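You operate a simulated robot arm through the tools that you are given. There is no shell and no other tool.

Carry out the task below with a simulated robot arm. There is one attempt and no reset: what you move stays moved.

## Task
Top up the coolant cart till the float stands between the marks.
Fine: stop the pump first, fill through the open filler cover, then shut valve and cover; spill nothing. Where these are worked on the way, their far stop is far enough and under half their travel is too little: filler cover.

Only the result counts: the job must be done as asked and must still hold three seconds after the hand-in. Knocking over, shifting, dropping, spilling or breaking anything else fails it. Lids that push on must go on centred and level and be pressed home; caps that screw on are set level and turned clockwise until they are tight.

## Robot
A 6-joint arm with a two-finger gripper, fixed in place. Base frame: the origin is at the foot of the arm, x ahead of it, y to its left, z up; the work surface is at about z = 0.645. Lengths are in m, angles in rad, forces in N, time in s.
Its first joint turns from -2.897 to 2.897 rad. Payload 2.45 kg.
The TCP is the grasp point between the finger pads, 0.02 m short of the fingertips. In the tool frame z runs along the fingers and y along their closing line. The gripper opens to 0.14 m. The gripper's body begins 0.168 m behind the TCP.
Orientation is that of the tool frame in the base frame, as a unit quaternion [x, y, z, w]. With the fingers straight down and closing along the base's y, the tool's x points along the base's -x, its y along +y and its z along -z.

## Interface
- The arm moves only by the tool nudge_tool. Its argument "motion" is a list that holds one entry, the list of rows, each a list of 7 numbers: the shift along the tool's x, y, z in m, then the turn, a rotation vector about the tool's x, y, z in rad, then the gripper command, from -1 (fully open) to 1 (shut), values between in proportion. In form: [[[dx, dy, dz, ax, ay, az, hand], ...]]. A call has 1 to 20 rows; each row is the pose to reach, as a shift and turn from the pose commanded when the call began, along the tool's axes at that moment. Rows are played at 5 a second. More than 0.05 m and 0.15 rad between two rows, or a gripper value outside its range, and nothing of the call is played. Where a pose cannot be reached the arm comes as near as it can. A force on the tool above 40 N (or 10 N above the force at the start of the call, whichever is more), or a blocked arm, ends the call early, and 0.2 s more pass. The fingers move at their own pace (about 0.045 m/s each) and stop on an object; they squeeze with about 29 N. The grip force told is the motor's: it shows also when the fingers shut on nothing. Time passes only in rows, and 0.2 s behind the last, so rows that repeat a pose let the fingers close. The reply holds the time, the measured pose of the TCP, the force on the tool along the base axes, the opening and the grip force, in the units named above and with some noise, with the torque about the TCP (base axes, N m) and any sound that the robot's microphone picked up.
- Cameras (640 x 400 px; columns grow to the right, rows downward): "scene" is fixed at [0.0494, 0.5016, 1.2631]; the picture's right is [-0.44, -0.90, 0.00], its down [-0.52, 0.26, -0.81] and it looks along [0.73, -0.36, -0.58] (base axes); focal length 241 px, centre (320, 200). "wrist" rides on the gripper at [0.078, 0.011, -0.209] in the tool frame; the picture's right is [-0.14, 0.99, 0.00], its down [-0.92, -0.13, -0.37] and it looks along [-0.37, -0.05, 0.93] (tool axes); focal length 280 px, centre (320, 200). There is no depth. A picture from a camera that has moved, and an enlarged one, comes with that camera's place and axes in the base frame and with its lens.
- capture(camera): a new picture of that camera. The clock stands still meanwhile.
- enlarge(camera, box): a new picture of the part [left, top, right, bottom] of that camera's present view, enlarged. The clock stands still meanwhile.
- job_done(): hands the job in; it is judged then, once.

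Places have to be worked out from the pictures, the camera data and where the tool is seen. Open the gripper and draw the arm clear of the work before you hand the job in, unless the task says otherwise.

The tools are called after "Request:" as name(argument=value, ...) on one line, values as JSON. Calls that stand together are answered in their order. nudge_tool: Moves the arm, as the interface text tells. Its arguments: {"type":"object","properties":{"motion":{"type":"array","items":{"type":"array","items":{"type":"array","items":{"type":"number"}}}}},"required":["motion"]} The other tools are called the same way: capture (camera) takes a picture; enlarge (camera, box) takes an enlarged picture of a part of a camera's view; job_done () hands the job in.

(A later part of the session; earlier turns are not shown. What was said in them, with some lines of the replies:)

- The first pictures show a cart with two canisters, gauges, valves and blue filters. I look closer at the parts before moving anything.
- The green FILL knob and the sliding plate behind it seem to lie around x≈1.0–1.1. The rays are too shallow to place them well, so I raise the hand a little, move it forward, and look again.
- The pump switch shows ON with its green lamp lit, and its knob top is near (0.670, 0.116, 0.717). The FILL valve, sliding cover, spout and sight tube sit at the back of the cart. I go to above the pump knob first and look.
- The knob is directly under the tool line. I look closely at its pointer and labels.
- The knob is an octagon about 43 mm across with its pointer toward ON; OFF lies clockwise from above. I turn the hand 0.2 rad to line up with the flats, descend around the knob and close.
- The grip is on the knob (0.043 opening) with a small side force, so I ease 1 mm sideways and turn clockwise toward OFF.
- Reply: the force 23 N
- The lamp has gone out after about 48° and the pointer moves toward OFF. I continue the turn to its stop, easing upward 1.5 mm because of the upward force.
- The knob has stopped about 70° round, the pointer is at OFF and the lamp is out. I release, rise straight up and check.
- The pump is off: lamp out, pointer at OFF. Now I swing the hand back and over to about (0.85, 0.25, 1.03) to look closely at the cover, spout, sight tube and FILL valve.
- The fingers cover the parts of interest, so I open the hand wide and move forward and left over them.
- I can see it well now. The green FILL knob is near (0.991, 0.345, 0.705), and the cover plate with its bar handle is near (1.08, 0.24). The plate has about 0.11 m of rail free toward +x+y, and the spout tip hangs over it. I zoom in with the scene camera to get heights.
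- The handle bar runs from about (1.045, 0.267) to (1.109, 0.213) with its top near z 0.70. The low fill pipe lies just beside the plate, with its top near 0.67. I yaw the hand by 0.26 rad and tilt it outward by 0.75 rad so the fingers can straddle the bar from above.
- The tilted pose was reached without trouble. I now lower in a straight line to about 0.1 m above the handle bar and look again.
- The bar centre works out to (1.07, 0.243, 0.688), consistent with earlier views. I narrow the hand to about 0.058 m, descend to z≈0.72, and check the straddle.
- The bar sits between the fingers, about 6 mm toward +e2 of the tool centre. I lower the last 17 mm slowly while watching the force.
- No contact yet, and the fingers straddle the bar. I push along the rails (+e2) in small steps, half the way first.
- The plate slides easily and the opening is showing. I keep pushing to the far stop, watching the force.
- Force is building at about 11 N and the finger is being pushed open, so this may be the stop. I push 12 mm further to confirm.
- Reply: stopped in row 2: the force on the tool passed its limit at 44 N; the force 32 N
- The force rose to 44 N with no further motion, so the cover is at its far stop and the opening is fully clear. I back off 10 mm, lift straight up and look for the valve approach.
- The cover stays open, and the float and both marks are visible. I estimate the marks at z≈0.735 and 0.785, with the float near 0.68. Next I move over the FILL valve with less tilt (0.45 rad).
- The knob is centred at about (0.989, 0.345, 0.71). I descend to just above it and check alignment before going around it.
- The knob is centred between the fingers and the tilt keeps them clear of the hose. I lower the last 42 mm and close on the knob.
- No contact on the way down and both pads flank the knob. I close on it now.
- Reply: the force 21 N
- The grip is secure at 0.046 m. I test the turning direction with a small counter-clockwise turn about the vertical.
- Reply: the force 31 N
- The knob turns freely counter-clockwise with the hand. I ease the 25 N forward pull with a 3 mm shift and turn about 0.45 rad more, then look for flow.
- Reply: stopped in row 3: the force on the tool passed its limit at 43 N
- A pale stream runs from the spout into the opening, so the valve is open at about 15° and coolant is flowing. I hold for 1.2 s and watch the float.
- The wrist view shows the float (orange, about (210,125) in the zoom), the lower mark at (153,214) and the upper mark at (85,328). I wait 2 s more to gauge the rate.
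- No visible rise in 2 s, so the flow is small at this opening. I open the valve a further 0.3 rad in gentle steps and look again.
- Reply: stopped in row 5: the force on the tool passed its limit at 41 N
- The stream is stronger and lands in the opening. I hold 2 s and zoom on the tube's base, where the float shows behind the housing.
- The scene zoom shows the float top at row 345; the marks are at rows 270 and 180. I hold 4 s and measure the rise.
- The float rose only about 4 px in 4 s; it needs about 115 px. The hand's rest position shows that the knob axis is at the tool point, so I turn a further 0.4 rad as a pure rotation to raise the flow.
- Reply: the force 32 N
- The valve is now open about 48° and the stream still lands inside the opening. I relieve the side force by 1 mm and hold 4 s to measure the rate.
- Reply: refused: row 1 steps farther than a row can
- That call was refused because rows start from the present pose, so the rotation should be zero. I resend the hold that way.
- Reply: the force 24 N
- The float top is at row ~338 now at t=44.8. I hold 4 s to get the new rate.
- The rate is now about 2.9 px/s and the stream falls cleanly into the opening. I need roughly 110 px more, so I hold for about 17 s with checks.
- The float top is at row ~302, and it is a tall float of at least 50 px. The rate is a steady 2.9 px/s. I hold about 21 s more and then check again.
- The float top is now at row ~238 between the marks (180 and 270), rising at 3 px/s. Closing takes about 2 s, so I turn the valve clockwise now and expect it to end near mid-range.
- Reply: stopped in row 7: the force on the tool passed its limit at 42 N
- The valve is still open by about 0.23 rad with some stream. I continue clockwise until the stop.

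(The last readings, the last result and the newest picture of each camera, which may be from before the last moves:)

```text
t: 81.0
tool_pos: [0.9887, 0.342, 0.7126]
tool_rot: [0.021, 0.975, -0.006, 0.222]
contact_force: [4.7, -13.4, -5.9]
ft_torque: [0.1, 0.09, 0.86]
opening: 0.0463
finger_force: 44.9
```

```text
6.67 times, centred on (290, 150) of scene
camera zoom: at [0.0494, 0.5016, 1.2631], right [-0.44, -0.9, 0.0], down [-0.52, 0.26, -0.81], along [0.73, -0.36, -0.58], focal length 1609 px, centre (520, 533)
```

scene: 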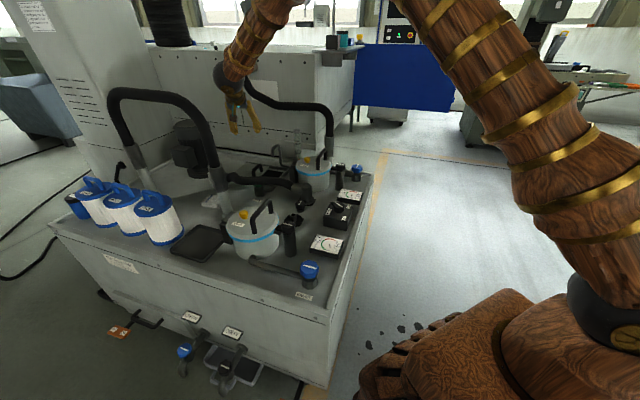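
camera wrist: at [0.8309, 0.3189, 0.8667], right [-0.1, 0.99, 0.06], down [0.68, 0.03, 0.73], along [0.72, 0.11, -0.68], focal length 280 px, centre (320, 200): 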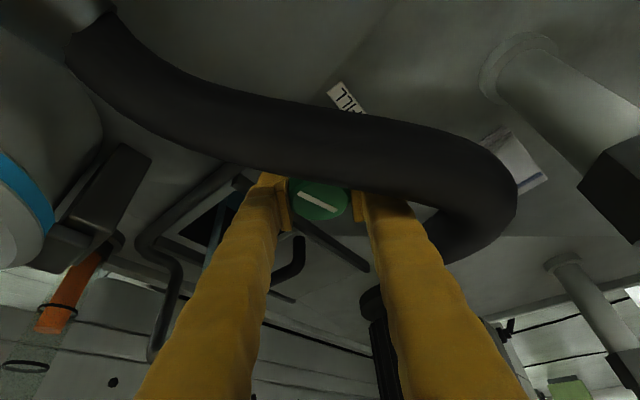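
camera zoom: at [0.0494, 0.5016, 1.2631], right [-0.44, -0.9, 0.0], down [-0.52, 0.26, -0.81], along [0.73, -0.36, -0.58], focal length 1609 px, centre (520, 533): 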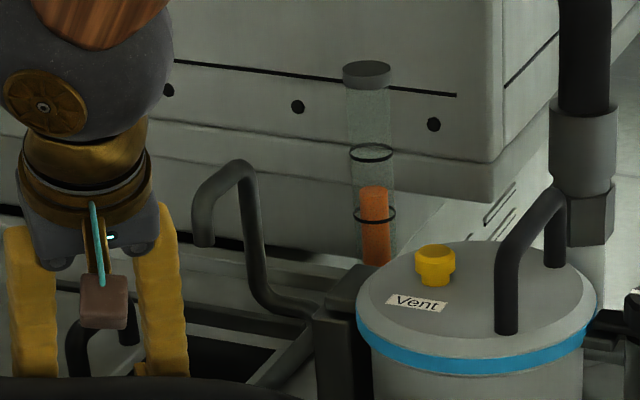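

The valve hit its closed stop (0.86 N·m) and the stream has stopped. The float top stands between the marks, about 40% up from the lower one. I release the knob and lift straight up.

Request:
nudge_tool(motion=[[[0, 0, 0, 0, 0, 0, 0.2], [0, 0, 0, 0, 0, 0, -0.08], [0, 0, 0, 0, 0, 0, -0.08], [-0.0087, 0, -0.018, 0, 0, 0, -0.08], [-0.0217, 0, -0.045, 0, 0, 0, -0.08], [-0.0412, 0, -0.0856, 0, 0, 0, -0.08], [-0.0608, 0, -0.126, 0, 0, 0, -0.08], [-0.0825, 0, -0.171, 0, 0, 0, 0]]])

Request:
capture(camera="wrist")

Request:
enlarge(camera="scene", box=[260, 120, 320, 180])

```text
t: 82.8
tool_pos: [0.9905, 0.3438, 0.9029]
tool_rot: [0.021, 0.975, -0.005, 0.22]
contact_force: [-0.2, -0.3, -0.8]
ft_torque: [-0.02, -0.01, -0.01]
opening: 0.0699
finger_force: 0.1
```

```text
taken
camera wrist: at [0.8312, 0.3629, 1.0565], right [0.17, 0.98, 0.06], down [0.67, -0.16, 0.73], along [0.73, -0.08, -0.68], focal length 280 px, centre (320, 200)
```

wrist: 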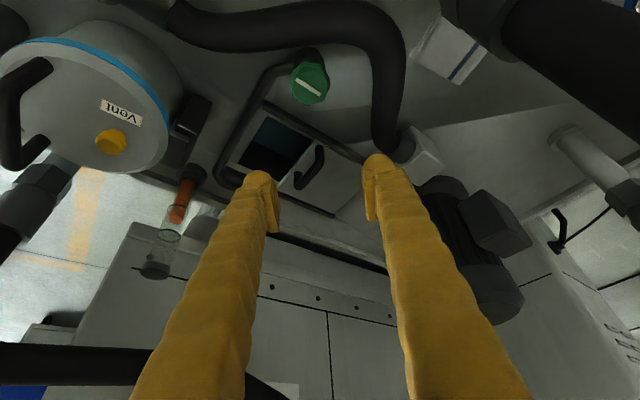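

```text
6.67 times, centred on (290, 150) of scene
camera zoom: at [0.0494, 0.5016, 1.2631], right [-0.44, -0.9, 0.0], down [-0.52, 0.26, -0.81], along [0.73, -0.36, -0.58], focal length 1609 px, centre (520, 533)
```

zoom: 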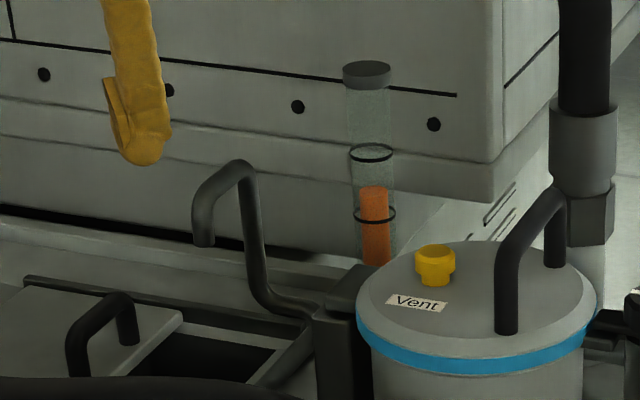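

The float is steady between the marks. Now I shut the cover: I go back to the straddling pose (yaw 75°, tilt 0.75 rad) above the handle's present place near (1.15, 0.32).

Request:
nudge_tool(motion=[[[0, 0, 0, 0.0473, 0, 0.0982, 0], [0, 0, 0, 0.0946, 0, 0.1964, 0], [0, 0, 0, 0.0946, 0, 0.1964, 0]]])

Request:
nudge_tool(motion=[[[0, 0, 0, 0, -0.1, 0, 0], [0, 0, 0, 0, -0.2, 0, 0], [0, 0, 0, 0, -0.3, 0, 0], [0, 0, 0, 0, -0.3, 0, 0.1]]])

Request:
enlarge(camera="scene", box=[280, 125, 320, 165])

Request:
capture(camera="wrist")

```text
t: 83.7
tool_pos: [0.9903, 0.3441, 0.904]
tool_rot: [0.127, 0.967, -0.03, 0.22]
contact_force: [0.1, 0.6, 0.8]
ft_torque: [-0.05, 0.04, 0.04]
opening: 0.0699
finger_force: 0.1
```

```text
t: 84.7
tool_pos: [0.9893, 0.3444, 0.9031]
tool_rot: [0.121, 0.923, -0.048, 0.363]
contact_force: [0.2, -0.3, 1.0]
ft_torque: [0.0, -0.04, 0.0]
opening: 0.0632
finger_force: 0.0
```

```text
10.00 times, centred on (300, 145) of scene
camera zoom: at [0.0494, 0.5016, 1.2631], right [-0.44, -0.9, 0.0], down [-0.52, 0.26, -0.81], along [0.73, -0.36, -0.58], focal length 2414 px, centre (520, 750)
```

zoom: 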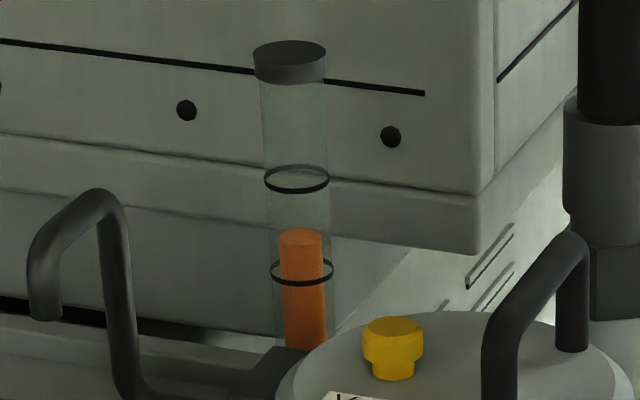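

```text
taken
camera wrist: at [0.8003, 0.407, 1.0023], right [0.35, 0.93, 0.09], down [0.38, -0.23, 0.9], along [0.86, -0.28, -0.43], focal length 280 px, centre (320, 200)
```

wrist: 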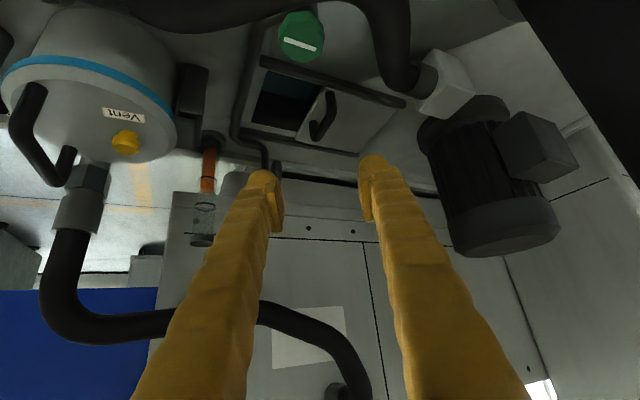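

The float top holds at about 40% of the gap. I now move out over the handle and down to z≈0.74.

Request:
nudge_tool(motion=[[[-0.028, 0.0059, 0.0271, 0, 0, 0, 0.17], [-0.056, 0.0118, 0.0542, 0, 0, 0, 0.17], [-0.0839, 0.0177, 0.0812, 0, 0, 0, 0.17], [-0.1119, 0.0236, 0.1083, 0, 0, 0, 0.17], [-0.0846, 0.0236, 0.1376, 0, 0, 0, 0.17], [-0.0573, 0.0236, 0.1668, 0, 0, 0, 0.17], [-0.03, 0.0236, 0.196, 0, 0, 0, 0.17], [-0.0029, 0.0236, 0.2253, 0, 0, 0, 0.17], [-0.0029, 0.0236, 0.2253, 0, 0, 0, 0.17]]])

Request:
capture(camera="wrist")

Request:
enlarge(camera="scene", box=[210, 110, 330, 210])

```text
t: 86.7
tool_pos: [1.1437, 0.3257, 0.7408]
tool_rot: [0.121, 0.923, -0.048, 0.362]
contact_force: [-1.3, -0.3, -1.4]
ft_torque: [-0.02, -0.02, 0.02]
opening: 0.0583
finger_force: 0.0
```

```text
taken
camera wrist: at [0.9554, 0.3888, 0.8393], right [0.35, 0.93, 0.09], down [0.38, -0.23, 0.9], along [0.86, -0.28, -0.43], focal length 280 px, centre (320, 200)
```

wrist: 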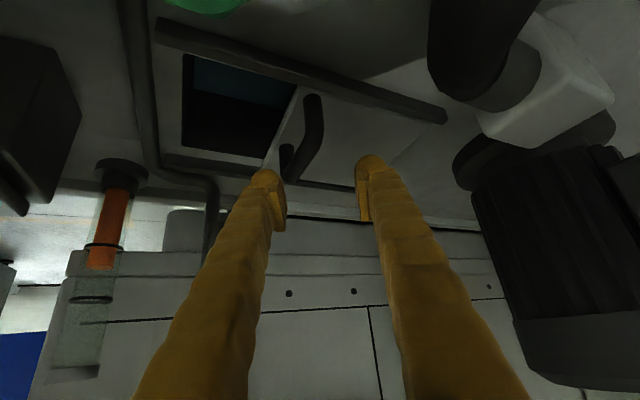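

```text
4.00 times, centred on (270, 160) of scene
camera zoom: at [0.0494, 0.5016, 1.2631], right [-0.44, -0.9, 0.0], down [-0.52, 0.26, -0.81], along [0.73, -0.36, -0.58], focal length 966 px, centre (520, 360)
```

zoom: 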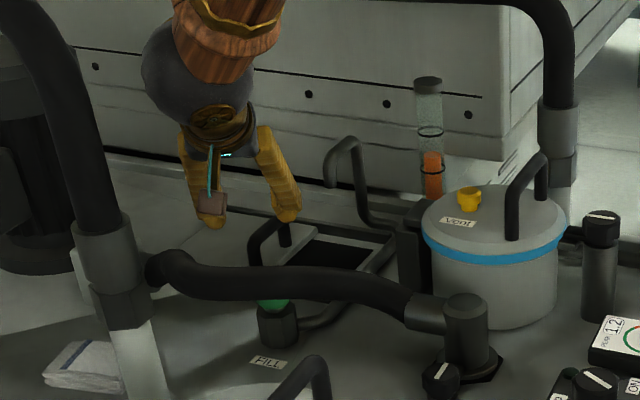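

The bar lies between the fingers as before. I lower 36 mm to grip height and check the force.

Request:
nudge_tool(motion=[[[0.0082, 0, 0.0088, 0, 0, 0, 0.17], [0.0164, 0, 0.0176, 0, 0, 0, 0.17], [0.0245, 0, 0.0263, 0, 0, 0, 0.17], [0.0245, 0, 0.0263, 0, 0, 0, 0.17]]])

Request:
enlarge(camera="wrist", box=[150, 60, 430, 260])

```text
t: 87.7
tool_pos: [1.1456, 0.3263, 0.7042]
tool_rot: [0.121, 0.923, -0.048, 0.363]
contact_force: [-0.9, -0.6, -0.5]
ft_torque: [-0.03, 0.03, 0.02]
opening: 0.058
finger_force: 0.0
```

```text
2.00 times, centred on (290, 160) of wrist
camera zoom: at [0.9559, 0.3886, 0.8041], right [0.35, 0.93, 0.09], down [0.38, -0.23, 0.9], along [0.86, -0.28, -0.43], focal length 561 px, centre (380, 280)
```

zoom: 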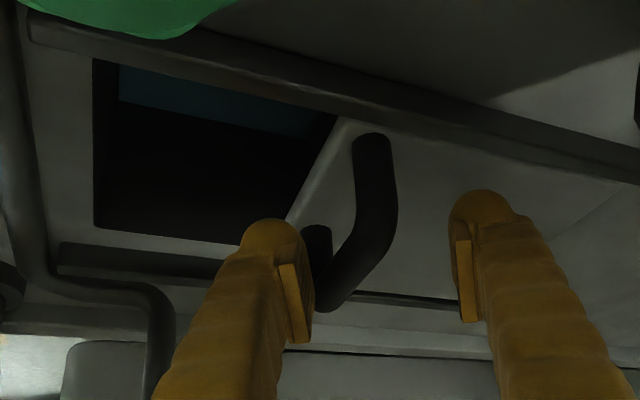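

No contact; the far finger is beyond the bar. I pull the cover back along the rails toward closed, 0.09 m first.

Request:
nudge_tool(motion=[[[0.0055, -0.013, -0.0051, 0, 0, 0, 0.17], [0.011, -0.026, -0.0102, 0, 0, 0, 0.17], [0.0165, -0.039, -0.0153, 0, 0, 0, 0.17], [0.022, -0.052, -0.0204, 0, 0, 0, 0.17], [0.0275, -0.065, -0.0255, 0, 0, 0, 0.17], [0.033, -0.078, -0.0306, 0, 0, 0, 0.17]]])

Request:
enlarge(camera="wrist", box=[150, 60, 430, 260])

Request:
enlarge(camera="scene", box=[210, 110, 330, 210])

```text
t: 89.0
tool_pos: [1.0808, 0.2626, 0.7027]
tool_rot: [0.121, 0.923, -0.049, 0.362]
contact_force: [1.5, 1.8, 0.2]
ft_torque: [0.02, -0.03, -0.07]
opening: 0.0595
finger_force: 1.1
```

```text
2.00 times, centred on (290, 160) of wrist
camera zoom: at [0.8924, 0.3249, 0.8021], right [0.35, 0.93, 0.09], down [0.38, -0.23, 0.9], along [0.86, -0.28, -0.43], focal length 561 px, centre (380, 280)
```

zoom: 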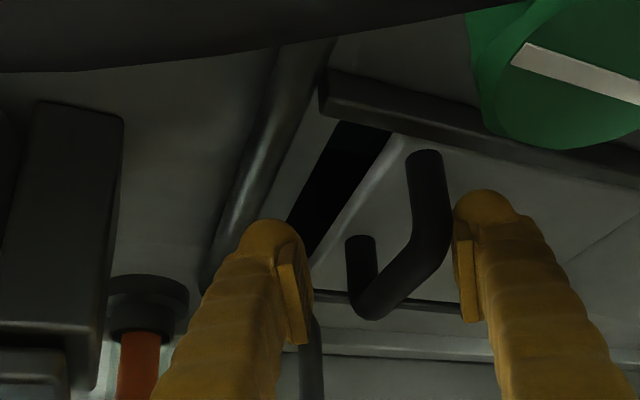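

```text
4.00 times, centred on (270, 160) of scene
camera zoom: at [0.0494, 0.5016, 1.2631], right [-0.44, -0.9, 0.0], down [-0.52, 0.26, -0.81], along [0.73, -0.36, -0.58], focal length 966 px, centre (520, 360)
```

zoom: 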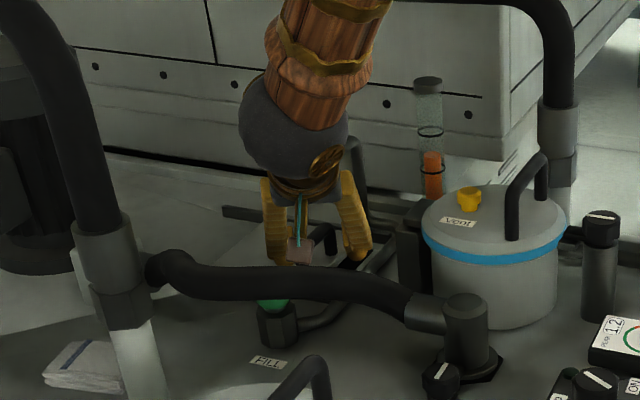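

The cover follows and about 30 mm remain. I raise 3 mm and narrow the hand a little so the near finger stays clear of the fill pipe, then pull on to the stop.

Request:
nudge_tool(motion=[[[-0.002, 0, -0.0022, 0, 0, 0, 0.27], [0.0017, -0.0087, -0.0056, 0, 0, 0, 0.27], [0.0053, -0.0173, -0.009, 0, 0, 0, 0.27], [0.009, -0.026, -0.0124, 0, 0, 0, 0.27], [0.0108, -0.0303, -0.0141, 0, 0, 0, 0.27], [0.0126, -0.0346, -0.0158, 0, 0, 0, 0.27]]])

Request:
enlarge(camera="wrist", box=[150, 60, 430, 260])

Request:
enlarge(camera="scene", box=[240, 120, 330, 190])

```text
t: 90.6
tool_pos: [1.0553, 0.237, 0.7076]
tool_rot: [0.12, 0.923, -0.048, 0.363]
contact_force: [9.1, 16.3, -3.3]
ft_torque: [0.06, -0.32, -0.28]
opening: 0.063
finger_force: 8.8
stopped in row 6: the force on the tool passed its limit at 42 N (the readings are from after the stop); the commanded pose is now the measured one
```

```text
2.00 times, centred on (290, 160) of wrist
camera zoom: at [0.8661, 0.2986, 0.8065], right [0.35, 0.93, 0.09], down [0.38, -0.23, 0.9], along [0.86, -0.28, -0.43], focal length 561 px, centre (380, 280)
```

zoom: 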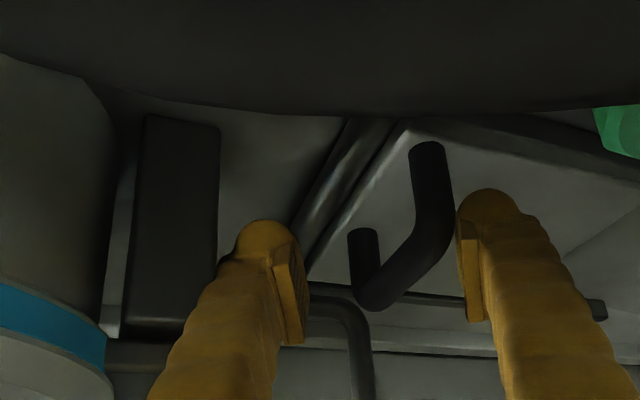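

```text
5.71 times, centred on (285, 155) of scene
camera zoom: at [0.0494, 0.5016, 1.2631], right [-0.44, -0.9, 0.0], down [-0.52, 0.26, -0.81], along [0.73, -0.36, -0.58], focal length 1379 px, centre (520, 457)
```

zoom: 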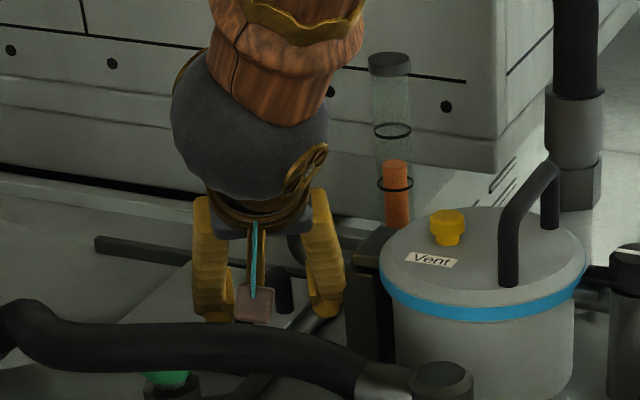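

The plate is back against its closed stop next to the pipe, with no opening visible, and the force rose to 42 N. I back off 12 mm and lift straight up.

Request:
nudge_tool(motion=[[[-0.0018, 0.0043, 0.0017, 0, 0, 0, 0.17], [-0.0037, 0.0087, 0.0034, 0, 0, 0, 0.17], [-0.0037, 0.0087, 0.0034, 0, 0, 0, 0.17], [-0.0242, 0.0087, -0.0186, 0, 0, 0, 0.17], [-0.0515, 0.0087, -0.0478, 0, 0, 0, 0.17], [-0.0856, 0.0087, -0.0844, 0, 0, 0, 0.17], [-0.1197, 0.0087, -0.121, 0, 0, 0, 0], [-0.1537, 0.0087, -0.1576, 0, 0, 0, -0.5]]])

Request:
capture(camera="wrist")

Request:
enlarge(camera="scene", box=[240, 110, 330, 190])

```text
t: 92.4
tool_pos: [1.0621, 0.2408, 0.9271]
tool_rot: [0.12, 0.923, -0.047, 0.362]
contact_force: [0.0, 0.1, 0.3]
ft_torque: [-0.05, -0.06, -0.03]
opening: 0.1044
finger_force: 0.6
```

```text
taken
camera wrist: at [0.8727, 0.3039, 1.0263], right [0.35, 0.93, 0.09], down [0.38, -0.23, 0.9], along [0.86, -0.28, -0.43], focal length 280 px, centre (320, 200)
```

wrist: 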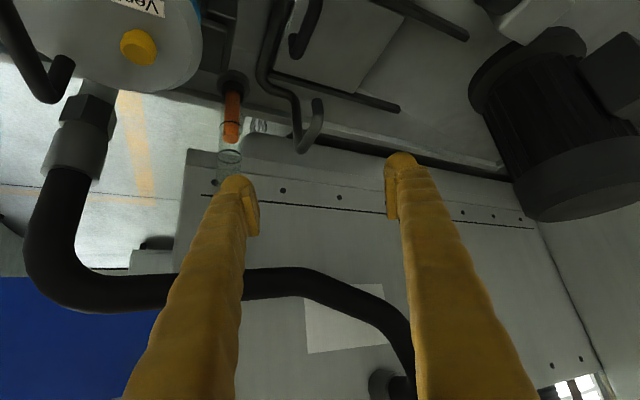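

```text
5.00 times, centred on (285, 150) of scene
camera zoom: at [0.0494, 0.5016, 1.2631], right [-0.44, -0.9, 0.0], down [-0.52, 0.26, -0.81], along [0.73, -0.36, -0.58], focal length 1207 px, centre (495, 450)
```

zoom: 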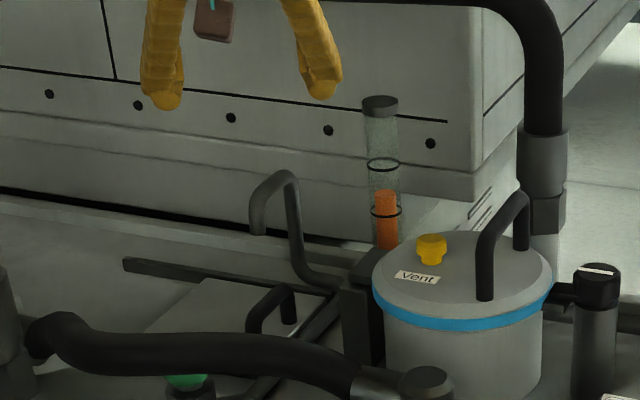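

Cover shut, valve shut, float between the marks. I untilt and draw back to a clear position, then verify everything.

Request:
enlarge(camera="wrist", box=[190, 60, 290, 200])

Request:
nudge_tool(motion=[[[0, 0, -0.03, 0, 0.13, 0, -0.7], [0.0, 0, -0.07, 0, 0.26, 0, -1], [0.0, 0, -0.11, 0, 0.39, 0, -1], [0.0, 0, -0.15, 0, 0.52, 0, -1], [0.0, 0, -0.19, 0, 0.65, 0, -1], [0.0, 0, -0.2, 0, 0.75, 0, -1], [0.0, 0, -0.2, 0, 0.75, 0, -1]]])

Request:
capture(camera="wrist")

Request:
capture(camera="scene")

```text
2.86 times, centred on (240, 130) of wrist
camera zoom: at [0.8727, 0.3039, 1.0263], right [0.35, 0.93, 0.09], down [0.38, -0.23, 0.9], along [0.86, -0.28, -0.43], focal length 801 px, centre (549, 400)
```

zoom: 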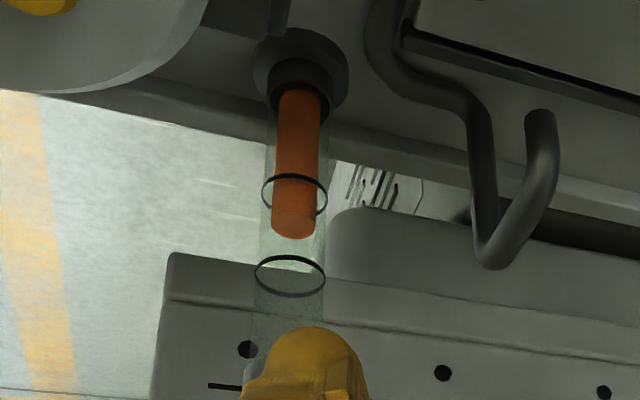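

```text
t: 94.0
tool_pos: [0.932, 0.2786, 1.0732]
tool_rot: [0.128, 0.992, -0.001, -0.001]
contact_force: [0.0, -0.7, 1.1]
ft_torque: [0.01, -0.03, -0.03]
opening: 0.1401
finger_force: 0.2
```

```text
taken
camera wrist: at [0.8596, 0.3095, 1.2819], right [0.39, 0.92, 0.0], down [0.86, -0.36, 0.37], along [0.34, -0.14, -0.93], focal length 280 px, centre (320, 200)
```

wrist: 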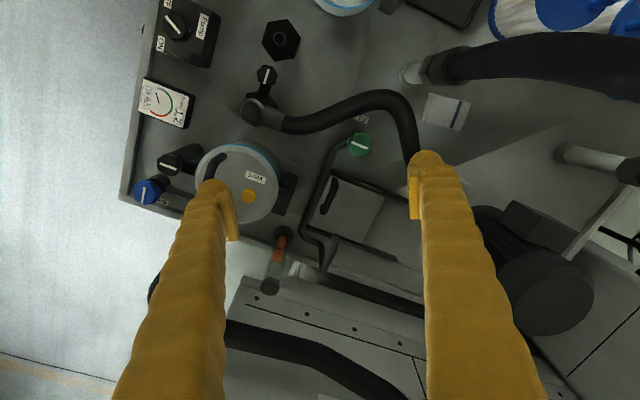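

```text
taken
```

scene: 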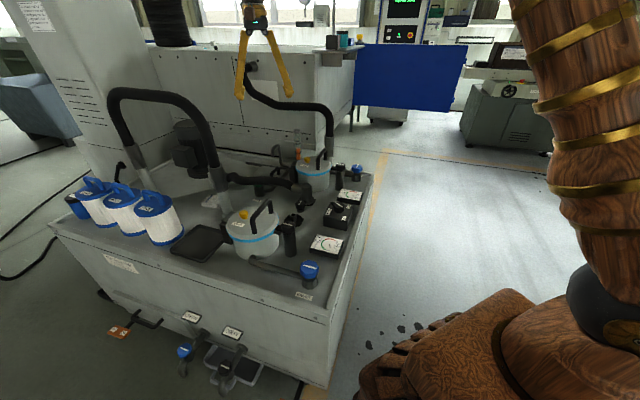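

From both cameras the float top stands about 37–39% of the way up between the marks. I zoom to verify pump, valve and cover and to check for any spill, and then draw the arm back.

Request:
enlarge(camera="wrist", box=[220, 110, 420, 300])

Request:
enlarge(camera="wrist", box=[120, 0, 260, 120])

Request:
nudge_tool(motion=[[[0.04, 0, -0.02, 0, 0, 0, -1], [0.08, 0, -0.04, 0, 0, 0, -1], [0.12, 0, -0.05, 0, 0, 0, -1], [0.16, 0, -0.05, 0, 0, 0, -1], [0.2, 0, -0.05, 0, 0, 0, -1], [0.24, 0, -0.05, 0, 0, 0, -1], [0.28, 0, -0.05, 0, 0, 0, -1], [0.28, 0, -0.05, 0, 0, 0, -1], [0.28, 0, -0.05, 0, 0, 0, -1], [0.28, 0, -0.05, 0, 0, 0, -1], [0.28, 0, -0.05, 0, 0, 0, -1]]])

Request:
enlarge(camera="scene", box=[240, 110, 370, 220])

Request:
enlarge(camera="scene", box=[280, 125, 320, 165])

```text
2.11 times, centred on (320, 205) of wrist
camera zoom: at [0.8596, 0.3095, 1.2819], right [0.39, 0.92, 0.0], down [0.86, -0.36, 0.37], along [0.34, -0.14, -0.93], focal length 590 px, centre (320, 190)
```

zoom: 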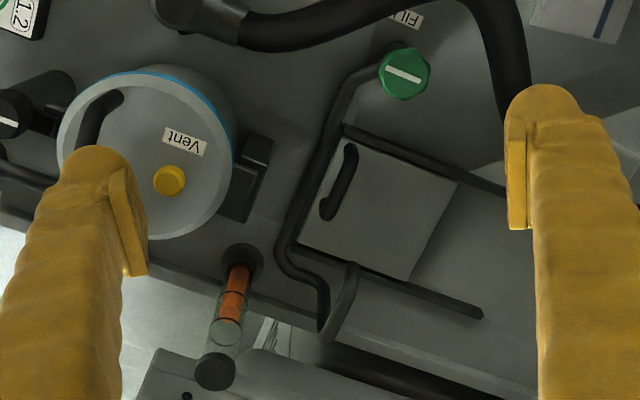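

```text
3.33 times, centred on (190, 60) of wrist
camera zoom: at [0.8596, 0.3095, 1.2819], right [0.39, 0.92, 0.0], down [0.86, -0.36, 0.37], along [0.34, -0.14, -0.93], focal length 935 px, centre (753, 667)
```

zoom: 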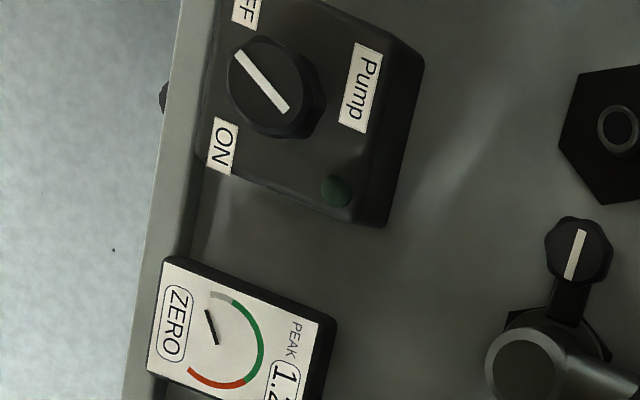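

```text
t: 96.4
tool_pos: [0.6584, 0.3515, 1.1218]
tool_rot: [0.129, 0.992, 0.0, 0.0]
contact_force: [0.6, 0.2, -0.6]
ft_torque: [0.0, 0.01, 0.05]
opening: 0.14
finger_force: 0.1
```

```text
3.64 times, centred on (305, 165) of scene
camera zoom: at [0.0494, 0.5016, 1.2631], right [-0.44, -0.9, 0.0], down [-0.52, 0.26, -0.81], along [0.73, -0.36, -0.58], focal length 878 px, centre (374, 327)
```

zoom: 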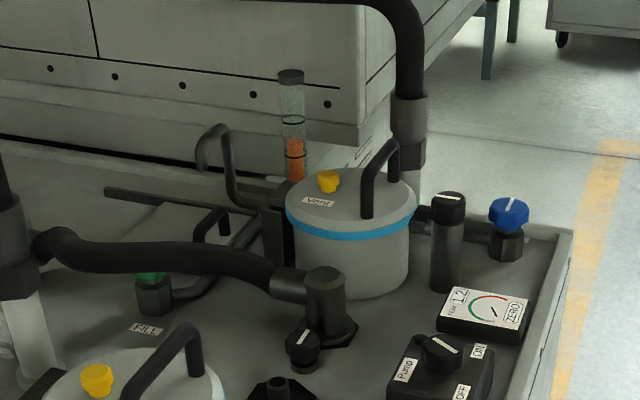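

```text
10.00 times, centred on (300, 145) of scene
camera zoom: at [0.0494, 0.5016, 1.2631], right [-0.44, -0.9, 0.0], down [-0.52, 0.26, -0.81], along [0.73, -0.36, -0.58], focal length 2414 px, centre (520, 750)
```

zoom: 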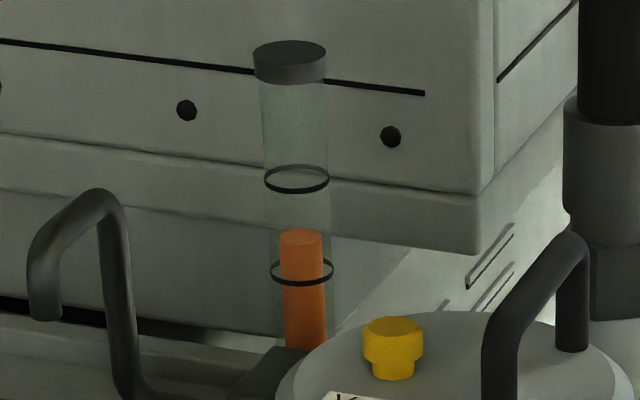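

The pump is at OFF with its lamp dark, and the FILL pointer is back at its starting closed angle. The cover is shut, the float is steady between the marks, nothing is spilled and the arm is clear. I hand the job in.

Request:
job_done()

```text
The job is handed in.
```

The coolant cart is topped up and the job is handed in. The float top stands between the marks, about 40% of the way up from the lower one, and it has held steady since the valve was shut.

- **Pump:** I turned it to OFF before filling, and its lamp is dark.
- **Filler cover:** I opened it to its far stop for filling, then slid it back to its closed stop.
- **FILL valve:** I turned it clockwise until it stopped, and the flow ceased.
- **Spills:** I saw none in the pictures; the stream fell inside the opening whenever I looked.

I judged the level by the top of the float, because its lower end stays hidden in the tube's base. The gripper is open and the arm is clear of the cart.
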